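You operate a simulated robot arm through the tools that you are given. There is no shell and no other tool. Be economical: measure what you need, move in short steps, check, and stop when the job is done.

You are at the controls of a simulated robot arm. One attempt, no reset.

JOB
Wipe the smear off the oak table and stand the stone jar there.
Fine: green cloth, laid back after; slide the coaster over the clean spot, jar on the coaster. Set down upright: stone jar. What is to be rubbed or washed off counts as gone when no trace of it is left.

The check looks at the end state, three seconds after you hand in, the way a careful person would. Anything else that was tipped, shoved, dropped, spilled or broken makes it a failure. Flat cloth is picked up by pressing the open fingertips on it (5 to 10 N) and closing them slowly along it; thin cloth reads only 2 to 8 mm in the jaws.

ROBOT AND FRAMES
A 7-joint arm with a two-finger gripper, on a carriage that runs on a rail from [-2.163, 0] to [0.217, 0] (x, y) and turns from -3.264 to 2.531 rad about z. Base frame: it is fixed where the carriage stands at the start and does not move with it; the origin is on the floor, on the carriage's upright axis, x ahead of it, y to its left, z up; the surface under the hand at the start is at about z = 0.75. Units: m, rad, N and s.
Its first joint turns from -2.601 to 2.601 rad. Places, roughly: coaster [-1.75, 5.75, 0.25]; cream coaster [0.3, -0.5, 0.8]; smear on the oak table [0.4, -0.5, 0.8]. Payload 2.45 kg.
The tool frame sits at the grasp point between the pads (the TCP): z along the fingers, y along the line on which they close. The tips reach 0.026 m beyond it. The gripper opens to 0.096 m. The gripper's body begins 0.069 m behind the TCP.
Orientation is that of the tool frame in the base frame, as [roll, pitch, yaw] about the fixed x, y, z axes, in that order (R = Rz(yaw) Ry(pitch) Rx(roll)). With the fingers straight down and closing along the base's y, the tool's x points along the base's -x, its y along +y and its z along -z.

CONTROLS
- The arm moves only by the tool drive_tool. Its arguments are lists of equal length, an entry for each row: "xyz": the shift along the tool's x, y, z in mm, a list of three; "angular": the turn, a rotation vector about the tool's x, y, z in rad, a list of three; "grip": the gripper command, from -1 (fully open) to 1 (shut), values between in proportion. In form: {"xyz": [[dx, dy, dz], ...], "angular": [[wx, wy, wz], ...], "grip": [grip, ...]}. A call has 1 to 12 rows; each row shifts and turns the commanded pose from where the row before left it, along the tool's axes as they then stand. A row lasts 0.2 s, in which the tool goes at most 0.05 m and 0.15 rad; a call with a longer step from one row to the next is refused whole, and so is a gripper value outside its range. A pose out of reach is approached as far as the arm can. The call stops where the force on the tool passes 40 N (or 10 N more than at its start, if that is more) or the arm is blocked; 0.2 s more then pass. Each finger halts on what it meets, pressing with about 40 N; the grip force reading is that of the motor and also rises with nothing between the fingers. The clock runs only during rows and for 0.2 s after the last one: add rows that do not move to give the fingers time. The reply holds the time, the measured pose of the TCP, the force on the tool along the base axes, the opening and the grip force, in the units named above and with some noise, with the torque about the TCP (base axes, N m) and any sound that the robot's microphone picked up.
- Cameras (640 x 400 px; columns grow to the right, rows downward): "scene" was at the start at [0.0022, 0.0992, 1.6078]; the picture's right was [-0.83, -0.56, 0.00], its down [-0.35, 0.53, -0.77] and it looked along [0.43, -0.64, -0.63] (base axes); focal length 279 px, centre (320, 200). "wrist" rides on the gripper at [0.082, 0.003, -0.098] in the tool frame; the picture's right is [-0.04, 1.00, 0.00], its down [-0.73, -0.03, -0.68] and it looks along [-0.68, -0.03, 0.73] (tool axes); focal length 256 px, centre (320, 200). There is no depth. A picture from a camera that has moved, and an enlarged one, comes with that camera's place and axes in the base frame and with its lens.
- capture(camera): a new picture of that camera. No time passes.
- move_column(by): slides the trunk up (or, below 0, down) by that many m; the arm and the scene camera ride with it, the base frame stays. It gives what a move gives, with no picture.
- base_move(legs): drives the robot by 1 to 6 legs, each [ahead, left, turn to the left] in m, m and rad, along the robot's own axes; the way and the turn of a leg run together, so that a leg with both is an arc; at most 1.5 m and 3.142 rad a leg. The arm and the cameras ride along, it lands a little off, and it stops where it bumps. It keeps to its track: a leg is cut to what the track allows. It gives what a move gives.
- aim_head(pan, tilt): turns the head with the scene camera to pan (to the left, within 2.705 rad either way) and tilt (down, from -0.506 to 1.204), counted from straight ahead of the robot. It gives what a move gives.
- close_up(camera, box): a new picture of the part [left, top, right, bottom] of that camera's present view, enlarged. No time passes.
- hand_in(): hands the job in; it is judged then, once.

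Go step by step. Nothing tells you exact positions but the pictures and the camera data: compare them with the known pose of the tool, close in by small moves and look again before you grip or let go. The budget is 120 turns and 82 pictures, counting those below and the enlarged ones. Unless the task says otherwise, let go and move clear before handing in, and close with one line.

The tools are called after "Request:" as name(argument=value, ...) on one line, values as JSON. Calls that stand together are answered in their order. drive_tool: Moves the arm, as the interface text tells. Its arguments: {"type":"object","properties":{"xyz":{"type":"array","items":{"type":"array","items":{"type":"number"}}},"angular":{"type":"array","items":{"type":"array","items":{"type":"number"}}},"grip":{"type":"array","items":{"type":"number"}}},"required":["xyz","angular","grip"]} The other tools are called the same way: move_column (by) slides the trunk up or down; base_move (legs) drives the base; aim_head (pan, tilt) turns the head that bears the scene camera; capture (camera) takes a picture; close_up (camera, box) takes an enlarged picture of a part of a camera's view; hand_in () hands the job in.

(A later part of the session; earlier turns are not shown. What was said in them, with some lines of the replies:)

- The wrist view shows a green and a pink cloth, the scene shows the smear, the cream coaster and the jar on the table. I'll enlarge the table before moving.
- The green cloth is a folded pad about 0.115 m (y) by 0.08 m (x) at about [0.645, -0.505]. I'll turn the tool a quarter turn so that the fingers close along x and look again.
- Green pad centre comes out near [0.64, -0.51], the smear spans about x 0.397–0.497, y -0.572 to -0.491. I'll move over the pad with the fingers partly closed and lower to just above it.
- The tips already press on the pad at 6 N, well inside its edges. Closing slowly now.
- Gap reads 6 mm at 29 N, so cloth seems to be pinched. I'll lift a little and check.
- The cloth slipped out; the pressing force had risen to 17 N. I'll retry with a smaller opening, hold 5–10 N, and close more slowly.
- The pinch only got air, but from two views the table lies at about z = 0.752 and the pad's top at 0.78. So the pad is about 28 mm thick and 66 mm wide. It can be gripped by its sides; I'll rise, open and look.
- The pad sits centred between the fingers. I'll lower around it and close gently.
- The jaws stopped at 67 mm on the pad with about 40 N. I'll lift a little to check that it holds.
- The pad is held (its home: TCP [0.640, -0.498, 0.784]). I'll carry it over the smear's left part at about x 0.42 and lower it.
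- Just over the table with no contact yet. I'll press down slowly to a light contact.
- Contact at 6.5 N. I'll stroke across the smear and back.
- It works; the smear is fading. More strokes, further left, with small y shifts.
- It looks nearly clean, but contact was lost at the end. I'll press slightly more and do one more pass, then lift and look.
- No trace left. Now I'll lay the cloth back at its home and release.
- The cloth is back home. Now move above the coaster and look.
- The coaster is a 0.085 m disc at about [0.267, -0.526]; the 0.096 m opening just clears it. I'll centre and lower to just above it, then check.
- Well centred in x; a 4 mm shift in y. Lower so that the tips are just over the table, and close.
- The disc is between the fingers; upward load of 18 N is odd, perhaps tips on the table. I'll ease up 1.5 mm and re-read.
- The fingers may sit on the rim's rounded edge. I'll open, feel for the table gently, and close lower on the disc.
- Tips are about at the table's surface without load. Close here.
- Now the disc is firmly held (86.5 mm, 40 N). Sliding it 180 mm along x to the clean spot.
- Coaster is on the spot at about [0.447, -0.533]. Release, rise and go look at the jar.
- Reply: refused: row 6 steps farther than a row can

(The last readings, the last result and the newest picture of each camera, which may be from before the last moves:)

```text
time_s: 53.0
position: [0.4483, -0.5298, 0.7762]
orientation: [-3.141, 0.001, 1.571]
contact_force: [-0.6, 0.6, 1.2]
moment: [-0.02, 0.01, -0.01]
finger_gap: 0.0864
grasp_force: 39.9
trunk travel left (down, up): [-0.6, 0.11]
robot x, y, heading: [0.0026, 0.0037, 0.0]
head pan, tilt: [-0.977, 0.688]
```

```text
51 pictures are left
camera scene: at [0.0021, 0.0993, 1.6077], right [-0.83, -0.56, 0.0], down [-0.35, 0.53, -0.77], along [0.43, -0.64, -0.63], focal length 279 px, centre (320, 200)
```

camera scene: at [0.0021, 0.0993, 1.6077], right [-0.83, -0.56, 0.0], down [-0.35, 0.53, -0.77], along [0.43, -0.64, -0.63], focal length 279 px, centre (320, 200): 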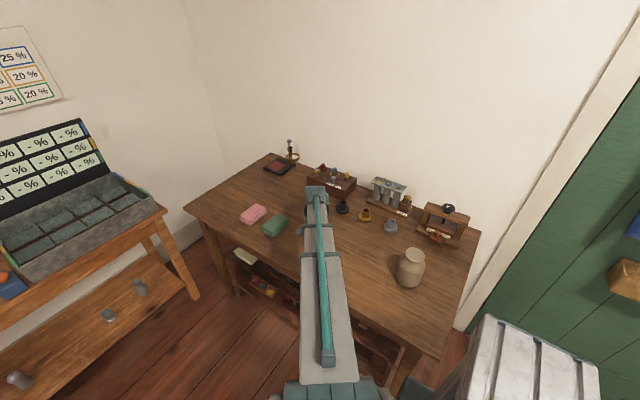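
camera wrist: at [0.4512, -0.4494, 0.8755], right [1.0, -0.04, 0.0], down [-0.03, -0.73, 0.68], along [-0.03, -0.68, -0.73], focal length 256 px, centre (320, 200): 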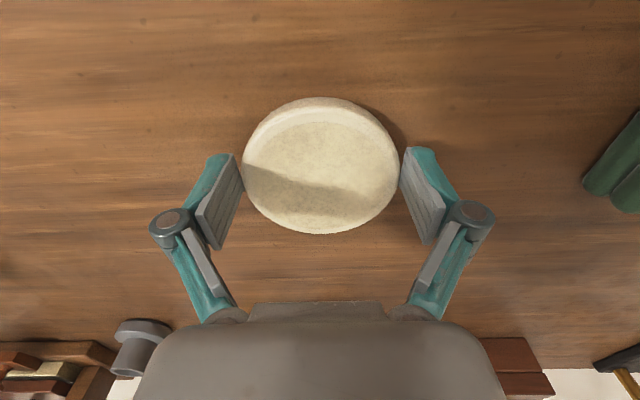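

The diagonal step was too long; I'll split it into rise first, then across.

Request:
drive_tool(xyz=[[0, 0, 0], [0, 0, 0], [0, 0, -10], [0, 0, -45], [0, 0, -45], [0, 0, -48], [0, -30, -38], [0, -48, 0], [0, -48, 0], [0, -48, 0], [0, -48, 0], [0, 0, 0]], angular=[[0, 0, 0], [0, 0, 0], [0, 0, 0], [0, 0, 0], [0, 0, 0], [0, 0, 0], [0, 0, 0], [0, 0, 0], [0, 0, 0], [0, 0, 0], [0, 0, 0], [0, 0, 0]], grip=[-0.8, -1, -1, -1, -1, -1, -1, -1, -1, -1, -1, -1])

Request:
capture(camera="wrist")

```text
time_s: 55.6
position: [0.2267, -0.5284, 0.96]
orientation: [-3.141, 0.001, 1.571]
contact_force: [-0.2, -1.1, -0.4]
moment: [-0.06, -0.01, 0.0]
finger_gap: 0.0959
grasp_force: 0.0
trunk travel left (down, up): [-0.6, 0.11]
robot x, y, heading: [0.0024, -0.0005, -0.004]
head pan, tilt: [-0.977, 0.688]
```

```text
50 pictures are left
camera wrist: at [0.2298, -0.4481, 1.0581], right [1.0, -0.04, 0.0], down [-0.03, -0.73, 0.68], along [-0.03, -0.68, -0.73], focal length 256 px, centre (320, 200)
```

wrist: 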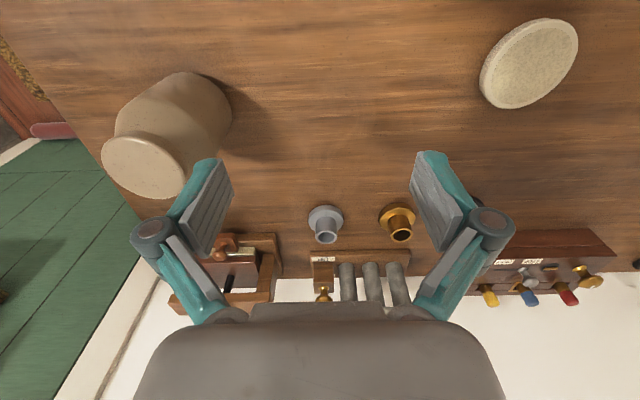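

The jar's rim is about 0.07 m wide at [0.075, -0.569], top near z = 0.884. I'll move above it and look again.

Request:
drive_tool(xyz=[[-10, -40, 0], [-10, -40, 0], [-10, -40, 0], [-10, -32, 0], [0, 0, 0]], angular=[[0, 0, 0], [0, 0, 0], [0, 0, 0], [0, 0, 0], [0, 0, 0]], grip=[-1, -1, -1, -1, -1])

Request:
capture(camera="wrist")

Request:
close_up(camera="scene", box=[340, 170, 500, 300])

```text
time_s: 56.8
position: [0.0763, -0.5694, 0.9657]
orientation: [3.141, 0.001, 1.573]
contact_force: [-0.7, 0.3, 1.3]
moment: [0.02, 0.01, -0.01]
finger_gap: 0.0959
grasp_force: 0.1
trunk travel left (down, up): [-0.6, 0.11]
robot x, y, heading: [0.0043, 0.0015, -0.005]
head pan, tilt: [-0.977, 0.688]
```

```text
49 pictures are left
camera wrist: at [0.0797, -0.4882, 1.0638], right [1.0, -0.04, 0.0], down [-0.03, -0.73, 0.68], along [-0.03, -0.68, -0.73], focal length 256 px, centre (320, 200)
```

wrist: 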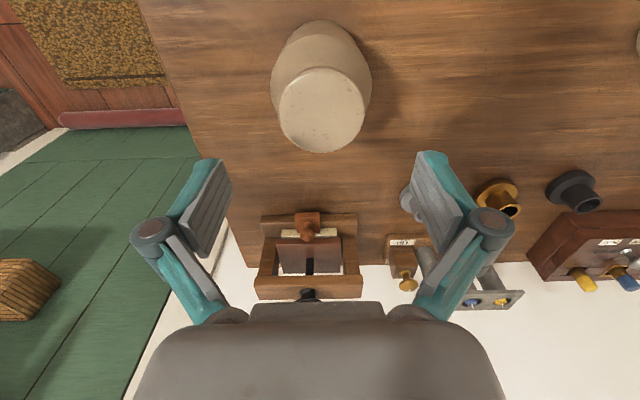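

```text
3.08 times, centred on (420, 235) of scene
camera zoom: at [0.0022, 0.0991, 1.6078], right [-0.83, -0.56, 0.0], down [-0.35, 0.53, -0.77], along [0.43, -0.64, -0.63], focal length 859 px, centre (12, 92)
```

zoom: 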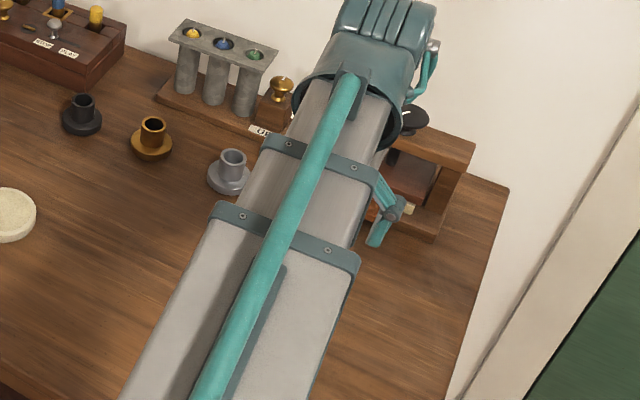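

Aligned over the rim. Lower so the tips are about at rim level and look.

Request:
drive_tool(xyz=[[1, 0, 20], [0, 0, 20], [0, 0, 15], [0, 0, 0]], angular=[[0, 0, 0], [0, 0, 0], [0, 0, 0], [0, 0, 0]], grip=[-1, -1, -1, -1])

Request:
capture(camera="wrist")

```text
time_s: 57.8
position: [0.0763, -0.5707, 0.9083]
orientation: [3.141, -0.001, 1.571]
contact_force: [-0.7, 0.3, -0.2]
moment: [0.02, 0.01, 0.01]
finger_gap: 0.0959
grasp_force: 0.1
trunk travel left (down, up): [-0.6, 0.11]
robot x, y, heading: [-0.0001, 0.0014, -0.002]
head pan, tilt: [-0.977, 0.688]
```

```text
47 pictures are left
camera wrist: at [0.0789, -0.49, 1.007], right [1.0, -0.04, 0.0], down [-0.03, -0.73, 0.68], along [-0.03, -0.68, -0.73], focal length 256 px, centre (320, 200)
```

wrist: 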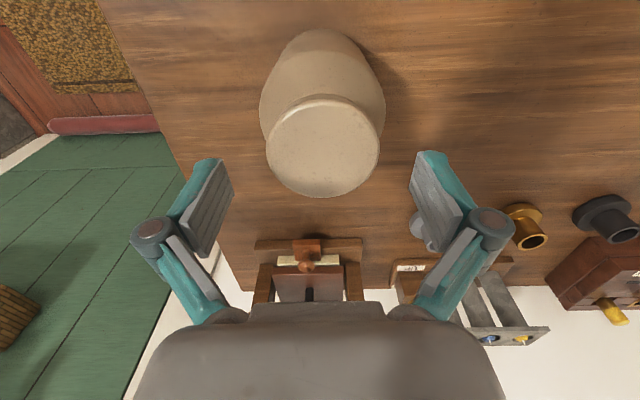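

Better estimate: rim top z ≈ 0.871, diameter ≈ 0.069, centre [0.077, -0.573]. Lower so the pads flank the rim.

Request:
drive_tool(xyz=[[-2, 0, 15], [0, 0, 10], [0, 0, 5], [0, 0, 0]], angular=[[0, 0, 0], [0, 0, 0], [0, 0, 0], [0, 0, 0]], grip=[-1, -1, -1, -1])

Request:
capture(camera="wrist")

```text
time_s: 58.8
position: [0.0728, -0.5713, 0.8776]
orientation: [3.141, 0.001, 1.572]
contact_force: [-0.6, 0.2, -0.3]
moment: [0.02, -0.01, -0.01]
finger_gap: 0.0958
grasp_force: 0.1
trunk travel left (down, up): [-0.6, 0.11]
robot x, y, heading: [-0.0047, 0.0017, -0.004]
head pan, tilt: [-0.977, 0.688]
```

```text
46 pictures are left
camera wrist: at [0.0771, -0.4902, 0.9767], right [1.0, -0.04, 0.0], down [-0.03, -0.73, 0.68], along [-0.03, -0.68, -0.73], focal length 256 px, centre (320, 200)
```

wrist: 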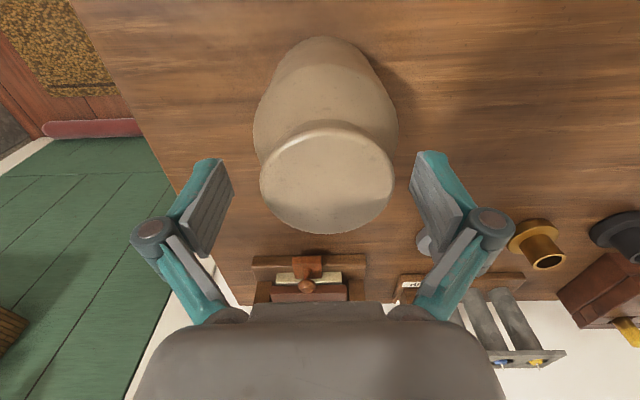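

Request:
close_up(camera="wrist", box=[200, 30, 450, 250])

```text
1.82 times, centred on (325, 140) of wrist
camera zoom: at [0.0771, -0.4902, 0.9767], right [1.0, -0.04, 0.0], down [-0.03, -0.73, 0.68], along [-0.03, -0.68, -0.73], focal length 465 px, centre (311, 309)
```

zoom: 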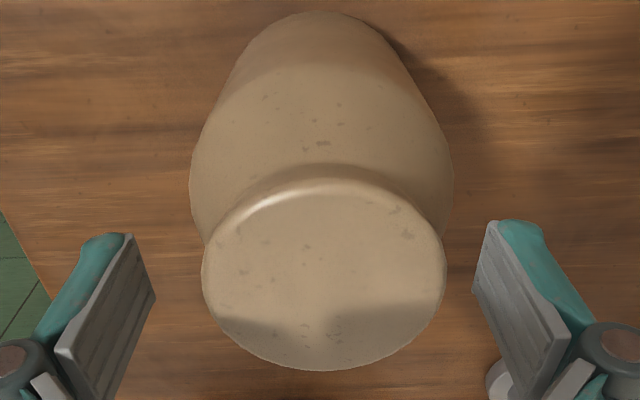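

Shift slightly to centre and close slowly on the rim.

Request:
drive_tool(xyz=[[-3, 2, 0], [0, 0, 0], [0, 0, 0], [0, 0, 0], [0, 0, 0], [0, 0, 0], [0, 0, 0]], angular=[[0, 0, 0], [0, 0, 0], [0, 0, 0], [0, 0, 0], [0, 0, 0], [0, 0, 0], [0, 0, 0]], grip=[-1, -0.8, -0.65, -0.55, -0.45, -0.35, -0.35])

Request:
capture(camera="wrist")

```text
time_s: 60.4
position: [0.0755, -0.5745, 0.8792]
orientation: [3.141, -0.001, 1.571]
contact_force: [3.0, -0.6, 4.5]
moment: [-0.03, -0.2, -0.05]
finger_gap: 0.0686
grasp_force: 7.2
trunk travel left (down, up): [-0.6, 0.11]
robot x, y, heading: [0.0006, -0.0007, 0.001]
head pan, tilt: [-0.977, 0.688]
```

```text
44 pictures are left
camera wrist: at [0.0793, -0.4933, 0.9767], right [1.0, -0.04, 0.0], down [-0.03, -0.73, 0.68], along [-0.03, -0.68, -0.73], focal length 256 px, centre (320, 200)
```

wrist: 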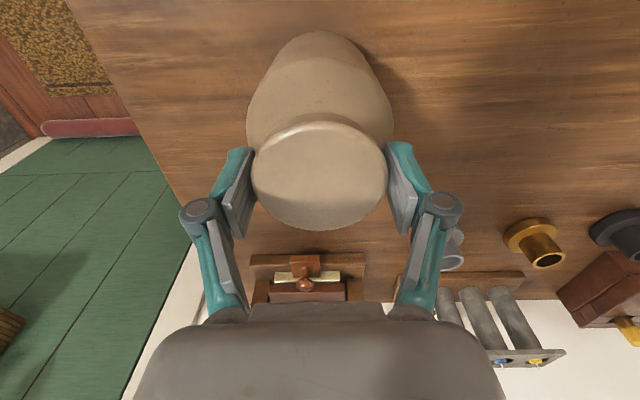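

Contact begins, with a slight wedging on the shoulder. I'll raise 5 mm and tighten on the rim.

Request:
drive_tool(xyz=[[0, 0, 0], [0, 0, -5], [0, 0, 0], [0, 0, 0], [0, 0, 0], [0, 0, 0], [0, 0, 0]], angular=[[0, 0, 0], [0, 0, 0], [0, 0, 0], [0, 0, 0], [0, 0, 0], [0, 0, 0], [0, 0, 0]], grip=[-0.5, -0.5, -0.4, -0.3, -0.25, -0.2, -0.2])

Request:
close_up(camera="wrist", box=[200, 30, 450, 250])

```text
time_s: 62.0
position: [0.0752, -0.5743, 0.8833]
orientation: [3.141, 0.002, 1.571]
contact_force: [1.9, -0.8, 3.1]
moment: [0.1, -0.14, -0.04]
finger_gap: 0.0647
grasp_force: 39.6
trunk travel left (down, up): [-0.6, 0.11]
robot x, y, heading: [0.0026, 0.0018, 0.003]
head pan, tilt: [-0.977, 0.688]
```

```text
1.82 times, centred on (325, 140) of wrist
camera zoom: at [0.0795, -0.4933, 0.9816], right [1.0, -0.04, 0.0], down [-0.03, -0.73, 0.68], along [-0.03, -0.68, -0.73], focal length 465 px, centre (311, 309)
```

zoom: 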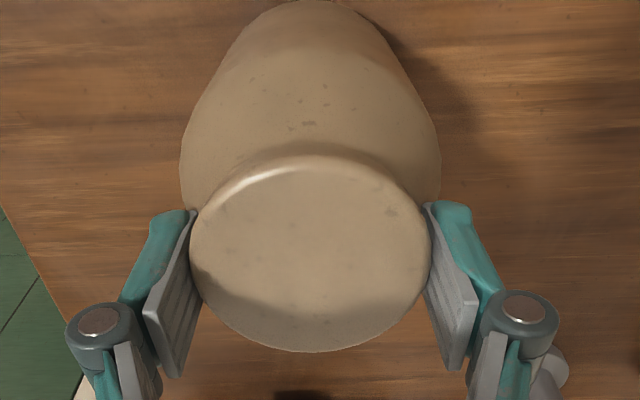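

Firm grip at 64.7 mm. Lift gently and check for slip.

Request:
drive_tool(xyz=[[0, 0, -3], [0, 0, -7], [0, 0, -10], [0, 0, -10], [0, 0, 0], [0, 0, 0]], angular=[[0, 0, 0], [0, 0, 0], [0, 0, 0], [0, 0, 0], [0, 0, 0], [0, 0, 0]], grip=[-0.2, -0.2, -0.2, -0.2, -0.2, -0.2])

Request:
capture(camera="wrist")

```text
time_s: 63.4
position: [0.0769, -0.575, 0.914]
orientation: [3.141, 0.001, 1.57]
contact_force: [-0.4, 0.0, -4.9]
moment: [0.01, -0.01, 0.01]
finger_gap: 0.0613
grasp_force: 40.3
trunk travel left (down, up): [-0.6, 0.11]
robot x, y, heading: [0.0035, -0.0019, -0.001]
head pan, tilt: [-0.977, 0.688]
```

```text
42 pictures are left
camera wrist: at [0.079, -0.4943, 1.0122], right [1.0, -0.04, 0.0], down [-0.03, -0.73, 0.68], along [-0.03, -0.68, -0.73], focal length 256 px, centre (320, 200)
```

wrist: 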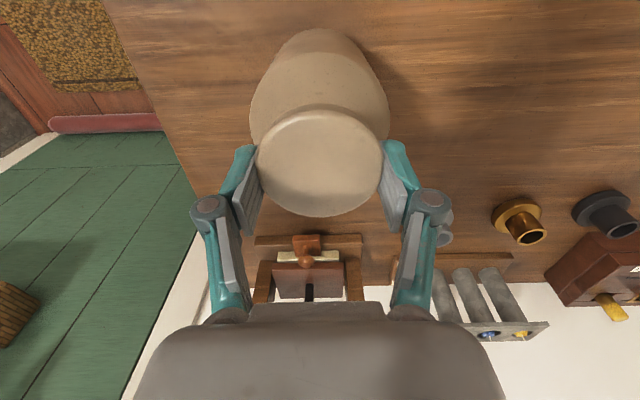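

Jar is up (≈5 N), held just under its rim and upright. I'll carry it over to the coaster smoothly.

Request:
drive_tool(xyz=[[0, 0, -15], [0, 10, -15], [0, 20, 0], [5, 30, 0], [5, 35, 0], [5, 35, 0], [5, 35, 0], [5, 35, 0], [5, 35, 0], [5, 30, 0], [5, 20, 0], [0, 10, 0]], angular=[[0, 0, 0], [0, 0, 0], [0, 0, 0], [0, 0, 0], [0, 0, 0], [0, 0, 0], [0, 0, 0], [0, 0, 0], [0, 0, 0], [0, 0, 0], [0, 0, 0], [0, 0, 0]], grip=[-0.3, -0.3, -0.3, -0.3, -0.3, -0.3, -0.3, -0.3, -0.3, -0.3, -0.3, -0.3])

Request:
capture(camera="wrist")

```text
time_s: 66.0
position: [0.3697, -0.5339, 0.9432]
orientation: [3.141, -0.001, 1.57]
contact_force: [0.5, -0.2, -0.3]
moment: [0.03, -0.01, 0.0]
finger_gap: 0.0623
grasp_force: 0.0
trunk travel left (down, up): [-0.6, 0.11]
robot x, y, heading: [-0.0026, 0.0028, 0.001]
head pan, tilt: [-0.977, 0.688]
```

```text
41 pictures are left
camera wrist: at [0.3736, -0.4537, 1.0428], right [1.0, -0.04, 0.0], down [-0.03, -0.73, 0.68], along [-0.03, -0.68, -0.73], focal length 256 px, centre (320, 200)
```

wrist: 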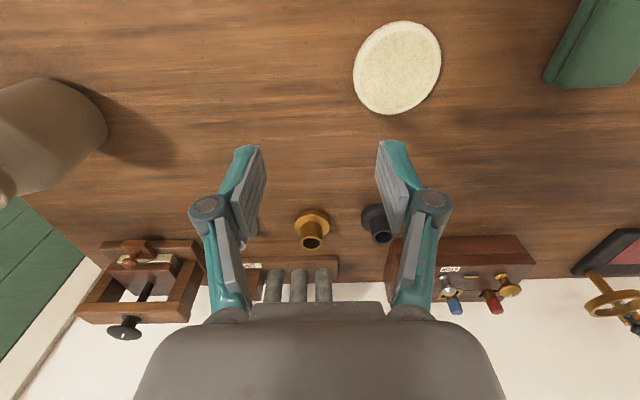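

My mistake: the grip value of -0.3 loosened the jaws and the jar dropped back from a few cm. It appears to be standing; I'll look closely at its state.

Request:
close_up(camera="scene", box=[340, 200, 484, 300])

Request:
close_up(camera="wrist", box=[0, 60, 160, 240])

```text
4.00 times, centred on (412, 250) of scene
camera zoom: at [0.0023, 0.0992, 1.6078], right [-0.83, -0.56, 0.0], down [-0.35, 0.53, -0.77], along [0.43, -0.64, -0.63], focal length 1116 px, centre (-48, 0)
```

zoom: 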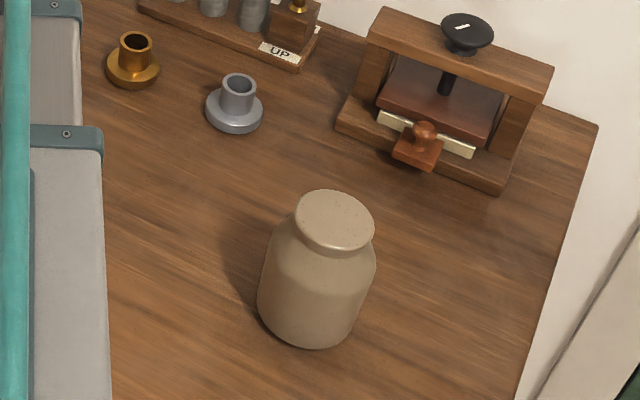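

```text
2.22 times, centred on (80, 150) of wrist
camera zoom: at [0.3736, -0.4537, 1.0428], right [1.0, -0.04, 0.0], down [-0.03, -0.73, 0.68], along [-0.03, -0.68, -0.73], focal length 569 px, centre (853, 311)
```

zoom: 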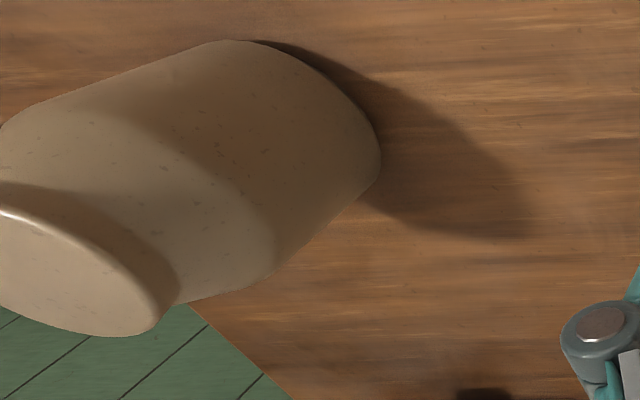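

The jar is upright and undamaged. I'll go back above it, opened, and regrip lower under the rim with full closing command.

Request:
drive_tool(xyz=[[0, 0, -20], [-4, -40, 0], [-5, -45, 0], [-5, -45, 0], [-5, -45, 0], [-5, -45, 0], [-5, -45, 0], [-6, -29, 0], [0, 0, 0]], angular=[[0, 0, 0], [0, 0, 0], [0, 0, 0], [0, 0, 0], [0, 0, 0], [0, 0, 0], [0, 0, 0], [0, 0, 0], [0, 0, 0]], grip=[-1, -1, -1, -1, -1, -1, -1, -1, -1])

Request:
capture(camera="wrist")

```text
time_s: 68.0
position: [0.0754, -0.5721, 0.9637]
orientation: [3.14, -0.001, 1.571]
contact_force: [-0.4, -0.3, -0.3]
moment: [0.03, -0.01, -0.02]
finger_gap: 0.0959
grasp_force: 0.1
trunk travel left (down, up): [-0.6, 0.11]
robot x, y, heading: [0.0012, -0.0002, 0.001]
head pan, tilt: [-0.977, 0.688]
```

```text
38 pictures are left
camera wrist: at [0.0772, -0.4908, 1.0614], right [1.0, -0.04, 0.0], down [-0.03, -0.73, 0.68], along [-0.03, -0.68, -0.73], focal length 256 px, centre (320, 200)
```

wrist: 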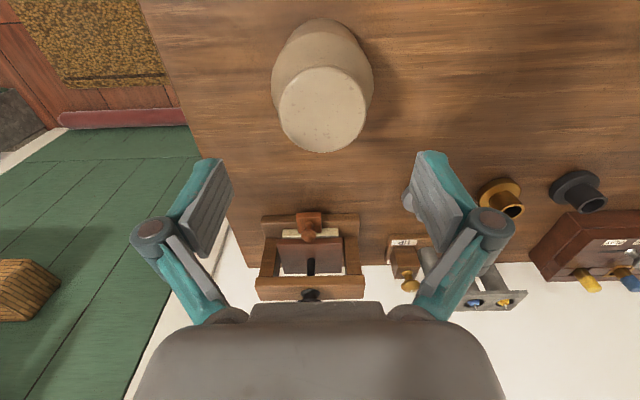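

The jar hasn't shifted. The rim is about 61 mm and the earlier contact was on the shoulder, so I'll grip slightly higher (TCP z ≈ 0.887) and keep the squeeze this time.

Request:
drive_tool(xyz=[[-2, 1, 20], [0, 0, 20], [0, 0, 20], [0, 0, 14], [0, 0, 3], [0, 0, 0], [0, 0, 0], [0, 0, 0], [0, 0, 0], [0, 0, 0], [0, 0, 0], [0, 0, 0]], angular=[[0, 0, 0], [0, 0, 0], [0, 0, 0], [0, 0, 0], [0, 0, 0], [0, 0, 0], [0, 0, 0], [0, 0, 0], [0, 0, 0], [0, 0, 0], [0, 0, 0], [0, 0, 0]], grip=[-1, -1, -1, -1, -1, -0.8, -0.6, -0.45, -0.35, -0.25, -0.1, 0])

Request:
close_up(camera="wrist", box=[200, 30, 450, 250])

```text
time_s: 70.6
position: [0.0745, -0.5731, 0.8874]
orientation: [-3.142, 0.001, 1.57]
contact_force: [0.8, 0.1, 2.2]
moment: [0.04, -0.1, -0.02]
finger_gap: 0.0619
grasp_force: 39.7
trunk travel left (down, up): [-0.6, 0.11]
robot x, y, heading: [-0.0028, -0.0002, -0.006]
head pan, tilt: [-0.977, 0.688]
```

```text
1.82 times, centred on (325, 140) of wrist
camera zoom: at [0.079, -0.4915, 0.9855], right [1.0, -0.04, 0.0], down [-0.03, -0.73, 0.68], along [-0.03, -0.68, -0.73], focal length 465 px, centre (311, 309)
```

zoom: 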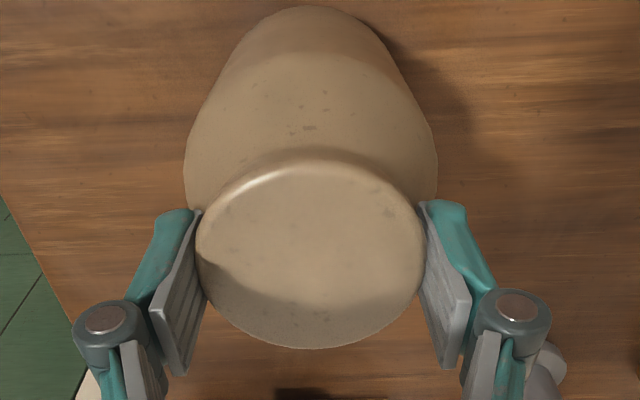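

Request:
drive_tool(xyz=[[0, 0, -3], [0, 0, -7], [0, 0, -10], [0, 0, -10], [0, 0, 0], [0, 0, 0]], angular=[[0, 0, 0], [0, 0, 0], [0, 0, 0], [0, 0, 0], [0, 0, 0], [0, 0, 0]], grip=[0, 0, 0, 0, 0, 0])

Request:
capture(camera="wrist")

```text
time_s: 72.0
position: [0.0752, -0.5708, 0.9149]
orientation: [-3.141, 0.0, 1.57]
contact_force: [0.6, -0.2, -5.4]
moment: [-0.01, 0.03, 0.02]
finger_gap: 0.0611
grasp_force: 40.1
trunk travel left (down, up): [-0.6, 0.11]
robot x, y, heading: [-0.0027, 0.0003, 0.002]
head pan, tilt: [-0.977, 0.688]
```

```text
36 pictures are left
camera wrist: at [0.079, -0.4904, 1.0137], right [1.0, -0.04, 0.0], down [-0.03, -0.73, 0.68], along [-0.03, -0.68, -0.73], focal length 256 px, centre (320, 200)
```

wrist: 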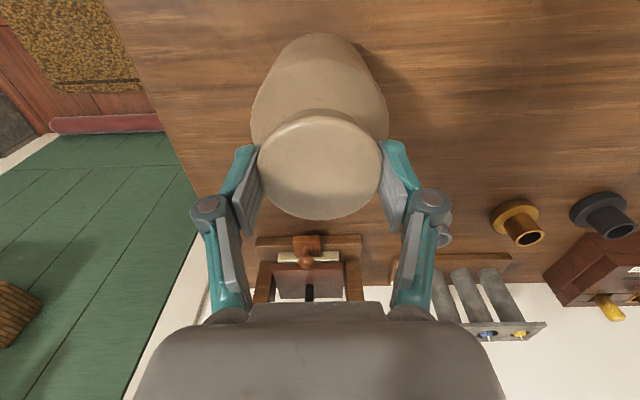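

Held firmly at 61 mm, 40 N. Carry it over to above the coaster, keeping the grip command unchanged.

Request:
drive_tool(xyz=[[0, 0, -15], [0, 10, -15], [0, 25, 0], [5, 38, 0], [6, 40, 0], [6, 40, 0], [6, 40, 0], [6, 40, 0], [6, 40, 0], [3, 40, 0], [0, 38, 0], [0, 20, 0]], angular=[[0, 0, 0], [0, 0, 0], [0, 0, 0], [0, 0, 0], [0, 0, 0], [0, 0, 0], [0, 0, 0], [0, 0, 0], [0, 0, 0], [0, 0, 0], [0, 0, 0], [0, 0, 0]], grip=[0, 0, 0, 0, 0, 0, 0, 0, 0, 0, 0, 0])

Request:
capture(camera="wrist")

Request:
capture(camera="scene")

```text
time_s: 74.6
position: [0.4505, -0.5354, 0.9474]
orientation: [-3.141, 0.0, 1.571]
contact_force: [0.1, 0.5, -4.9]
moment: [0.0, 0.01, 0.03]
finger_gap: 0.0611
grasp_force: 39.7
trunk travel left (down, up): [-0.6, 0.11]
robot x, y, heading: [-0.0025, -0.0, -0.0]
head pan, tilt: [-0.977, 0.688]
```

```text
35 pictures are left
camera wrist: at [0.4532, -0.455, 1.0456], right [1.0, -0.04, 0.0], down [-0.03, -0.73, 0.68], along [-0.03, -0.68, -0.73], focal length 256 px, centre (320, 200)
```

wrist: 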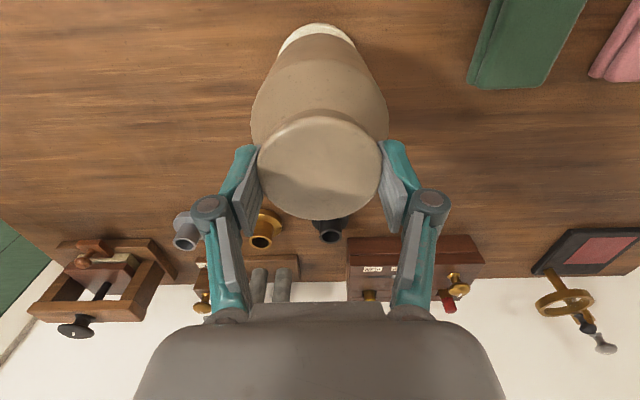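

```text
34 pictures are left
camera scene: at [0.0028, 0.0988, 1.6078], right [-0.83, -0.56, 0.0], down [-0.36, 0.53, -0.77], along [0.43, -0.64, -0.63], focal length 279 px, centre (320, 200)
```

scene: 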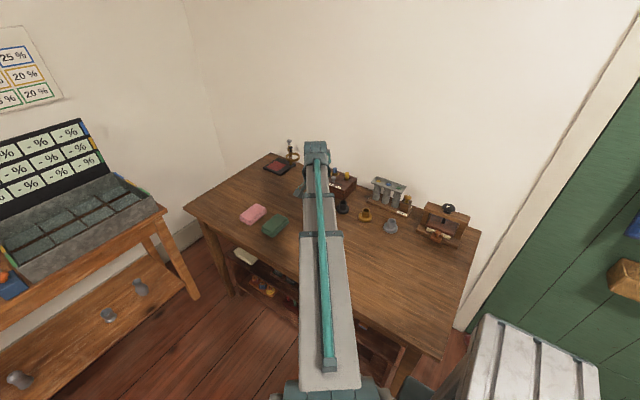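

Over the coaster. Lower partway and compare the jar's base with the coaster.

Request:
drive_tool(xyz=[[0, -2, 15], [0, 0, 15], [0, 0, 5], [0, 0, 0]], angular=[[0, 0, 0], [0, 0, 0], [0, 0, 0], [0, 0, 0]], grip=[0, 0, 0, 0])

Request:
close_up(camera="wrist", box=[200, 0, 450, 220])

```text
time_s: 75.6
position: [0.4467, -0.5362, 0.9109]
orientation: [3.141, 0.0, 1.571]
contact_force: [-0.3, 0.6, -4.6]
moment: [0.04, -0.01, 0.01]
finger_gap: 0.0612
grasp_force: 39.8
trunk travel left (down, up): [-0.6, 0.11]
robot x, y, heading: [-0.0011, -0.0051, -0.003]
head pan, tilt: [-0.977, 0.688]
```

```text
1.82 times, centred on (325, 110) of wrist
camera zoom: at [0.4495, -0.4536, 1.0101], right [1.0, -0.04, 0.0], down [-0.03, -0.73, 0.68], along [-0.03, -0.68, -0.73], focal length 465 px, centre (311, 364)
```

zoom: 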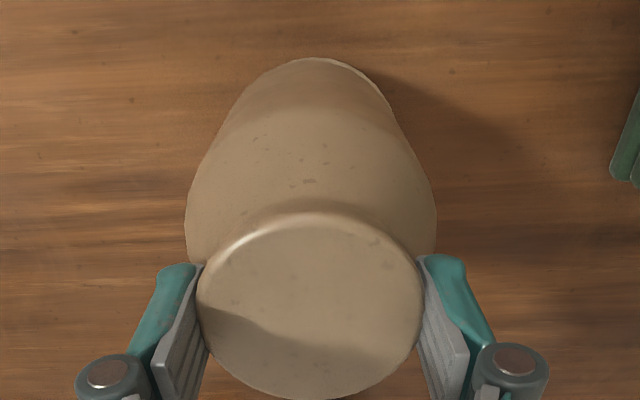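

Base and coaster front edges line up within a few mm. Lower slowly until contact.

Request:
drive_tool(xyz=[[0, 0, 4], [0, 0, 3], [0, 0, 2], [0, 0, 1], [0, 0, 1], [0, 0, 0]], angular=[[0, 0, 0], [0, 0, 0], [0, 0, 0], [0, 0, 0], [0, 0, 0], [0, 0, 0]], grip=[0, 0, 0, 0, 0, 0])

```text
time_s: 76.8
position: [0.4459, -0.5331, 0.9033]
orientation: [3.138, 0.004, 1.572]
contact_force: [-2.1, 2.4, 23.7]
moment: [0.58, 0.34, -0.01]
finger_gap: 0.0613
grasp_force: 39.9
trunk travel left (down, up): [-0.6, 0.11]
robot x, y, heading: [0.0017, -0.0011, -0.001]
head pan, tilt: [-0.977, 0.688]
stopped in row 5: the force on the tool passed its limit at 43 N (the readings are from after the stop); the commanded pose is now the measured one
```

Contact at z ≈ 0.903 with some moment. I'll ease the load and look from the wrist.

Request:
drive_tool(xyz=[[0, 0, -1.5], [0, 0, 0]], angular=[[0, 0, 0], [0, 0, 0]], grip=[0, 0])

Request:
close_up(camera="wrist", box=[200, 0, 450, 220])

```text
time_s: 77.4
position: [0.4466, -0.5328, 0.9045]
orientation: [3.138, 0.005, 1.57]
contact_force: [-0.5, 3.2, 20.2]
moment: [0.62, 0.09, 0.02]
finger_gap: 0.0612
grasp_force: 40.5
trunk travel left (down, up): [-0.6, 0.11]
robot x, y, heading: [-0.0024, 0.0021, 0.002]
head pan, tilt: [-0.977, 0.688]
```

```text
1.82 times, centred on (325, 110) of wrist
camera zoom: at [0.4492, -0.4521, 1.0024], right [1.0, -0.04, 0.0], down [-0.03, -0.73, 0.68], along [-0.02, -0.68, -0.73], focal length 465 px, centre (311, 364)
```

zoom: 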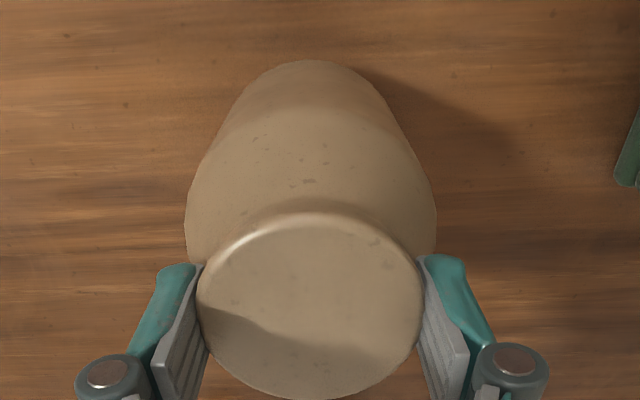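

Request:
drive_tool(xyz=[[0, 0, -1], [0, 0, -1], [0, 0, 0]], angular=[[0, 0, 0], [0, 0, 0], [0, 0, 0]], grip=[0, 0, 0])

```text
time_s: 78.2
position: [0.447, -0.5347, 0.904]
orientation: [3.141, 0.004, 1.57]
contact_force: [-0.5, 0.5, -3.7]
moment: [0.2, 0.11, 0.02]
finger_gap: 0.061
grasp_force: 39.8
trunk travel left (down, up): [-0.6, 0.11]
robot x, y, heading: [-0.0017, -0.0026, 0.002]
head pan, tilt: [-0.977, 0.688]
```

Weight nearly back on the hand. Lower a hair until it rests, then open slowly.

Request:
drive_tool(xyz=[[0, 0, 0.7], [0, 0, 0], [0, 0, 0], [0, 0, 0], [0, 0, 0], [0, 0, 0], [0, 0, 0], [0, 0, 0]], angular=[[0, 0, 0], [0, 0, 0], [0, 0, 0], [0, 0, 0], [0, 0, 0], [0, 0, 0], [0, 0, 0], [0, 0, 0]], grip=[0, -0.2, -0.26, -0.29, -0.32, -0.4, -0.6, -0.8])

Request:
close_up(camera="wrist", box=[200, 0, 450, 220])

```text
time_s: 80.0
position: [0.4469, -0.5338, 0.905]
orientation: [3.141, 0.003, 1.572]
contact_force: [-0.9, -0.8, -0.1]
moment: [-0.02, -0.01, 0.0]
finger_gap: 0.0864
grasp_force: 0.0
trunk travel left (down, up): [-0.6, 0.11]
robot x, y, heading: [0.0006, -0.0003, 0.002]
head pan, tilt: [-0.977, 0.688]
```

```text
1.82 times, centred on (325, 110) of wrist
camera zoom: at [0.4497, -0.4526, 1.0027], right [1.0, -0.04, 0.0], down [-0.03, -0.73, 0.68], along [-0.03, -0.68, -0.73], focal length 465 px, centre (311, 364)
```

zoom: 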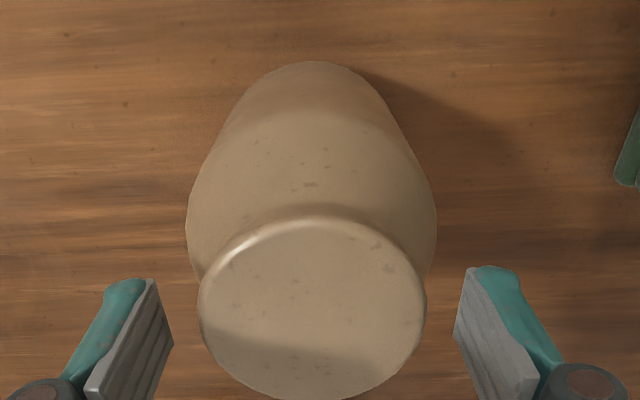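

The jar stands by itself. Rise straight up with fingers open, then move aside to inspect it.

Request:
drive_tool(xyz=[[0, 0, 0], [0, 0, -15], [0, 0, -40], [0, 0, -40], [0, 0, -20], [40, 0, 0], [40, -20, 0], [30, -40, 0], [0, -45, 0], [0, -45, 0], [0, -40, 0], [0, 0, 0]], angular=[[0, 0, 0], [0, 0, 0], [0, 0, 0], [0, 0, 0], [0, 0, 0], [0, 0, 0], [0, 0, 0], [0, 0, 0], [0, 0, 0], [0, 0, 0], [0, 0, 0], [0, 0, 0]], grip=[-1, -1, -1, -1, -1, -1, -1, -1, -1, -1, -1, -1])

Request:
capture(camera="scene")

Request:
capture(camera="wrist")

```text
time_s: 82.6
position: [0.2557, -0.424, 1.0169]
orientation: [3.14, 0.004, 1.571]
contact_force: [-0.4, 0.0, 0.2]
moment: [0.0, -0.01, 0.0]
finger_gap: 0.0959
grasp_force: 0.1
trunk travel left (down, up): [-0.6, 0.11]
robot x, y, heading: [0.0011, 0.0002, 0.005]
head pan, tilt: [-0.977, 0.688]
```

```text
30 pictures are left
camera scene: at [0.0022, 0.0991, 1.6078], right [-0.83, -0.56, 0.0], down [-0.35, 0.53, -0.77], along [0.43, -0.64, -0.63], focal length 279 px, centre (320, 200)
```

scene: 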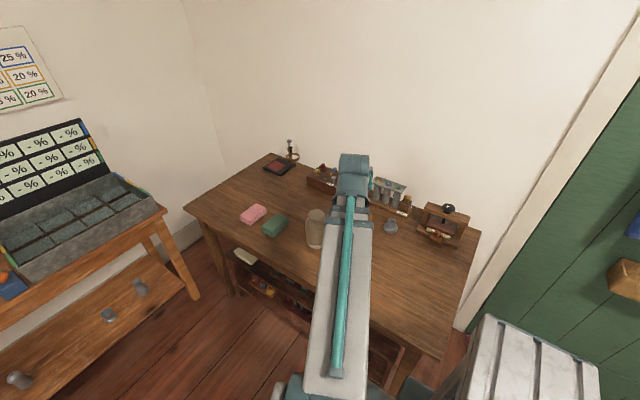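

```text
29 pictures are left
camera wrist: at [0.2595, -0.342, 1.1157], right [1.0, -0.04, 0.0], down [-0.03, -0.73, 0.68], along [-0.02, -0.68, -0.73], focal length 256 px, centre (320, 200)
```

wrist: 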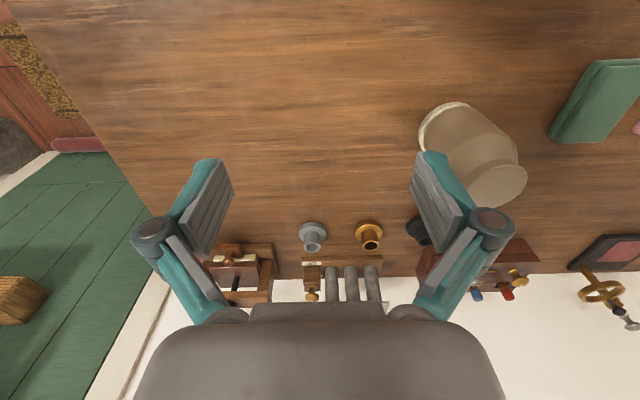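

Request:
drive_tool(xyz=[[0, -45, 0], [0, -45, 0], [0, -40, 0], [0, 0, 0]], angular=[[0, 0, 0], [0, 0, 0], [0, 0, 0], [0, 0, 0]], grip=[-1, -1, -1, -1])

Request:
close_up(camera="scene", box=[230, 190, 390, 290])

Request:
close_up(camera="wrist", box=[440, 60, 640, 220])

```text
time_s: 83.6
position: [0.1286, -0.4394, 1.0205]
orientation: [3.14, 0.001, 1.573]
contact_force: [0.9, 0.5, -0.6]
moment: [0.0, -0.01, 0.0]
finger_gap: 0.0957
grasp_force: 0.1
out of reach, approached as far as the arm can: row 2, 3
trunk travel left (down, up): [-0.6, 0.11]
robot x, y, heading: [0.0017, -0.0007, -0.002]
head pan, tilt: [-0.977, 0.688]
```

```text
4.00 times, centred on (310, 240) of scene
camera zoom: at [0.0022, 0.0992, 1.6078], right [-0.83, -0.56, 0.0], down [-0.35, 0.53, -0.77], along [0.43, -0.64, -0.63], focal length 1116 px, centre (360, 40)
```

zoom: 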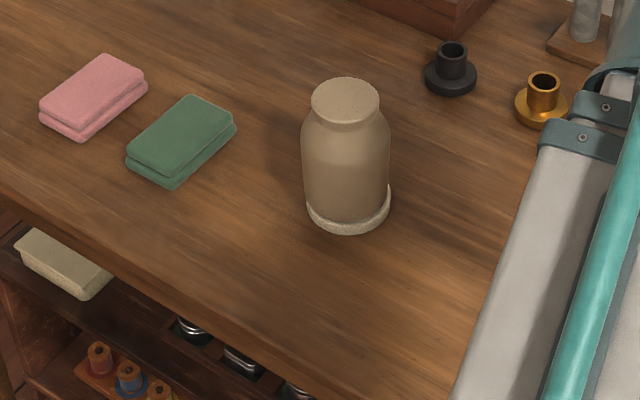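

```text
2.50 times, centred on (540, 140) of wrist
camera zoom: at [0.1326, -0.3581, 1.1186], right [1.0, -0.04, 0.0], down [-0.03, -0.73, 0.68], along [-0.02, -0.68, -0.73], focal length 640 px, centre (-230, 350)
```

zoom: 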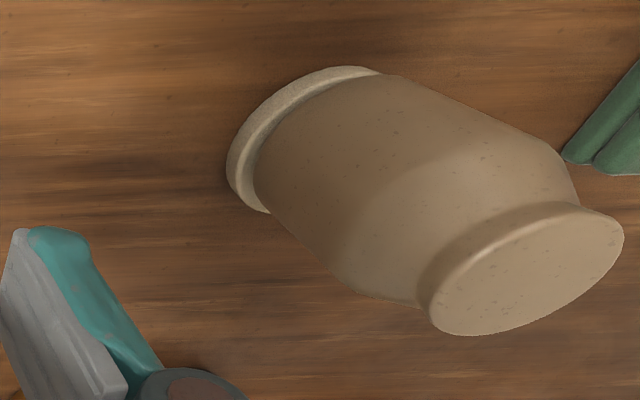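

The smear is gone with no trace, the green cloth lies at its old place, and the jar stands upright and centred on the coaster over the spot. The hand is clear, so I'm handing in.

Request:
hand_in()

```text
The job is handed in.
```

I wiped the smear off the oak table, put the green cloth back where it lay, and slid the cream coaster over the clean spot with the stone jar upright on it. On the first lift I loosened the grip and the jar fell back a few centimetres onto the table; it stayed standing and I saw no damage.
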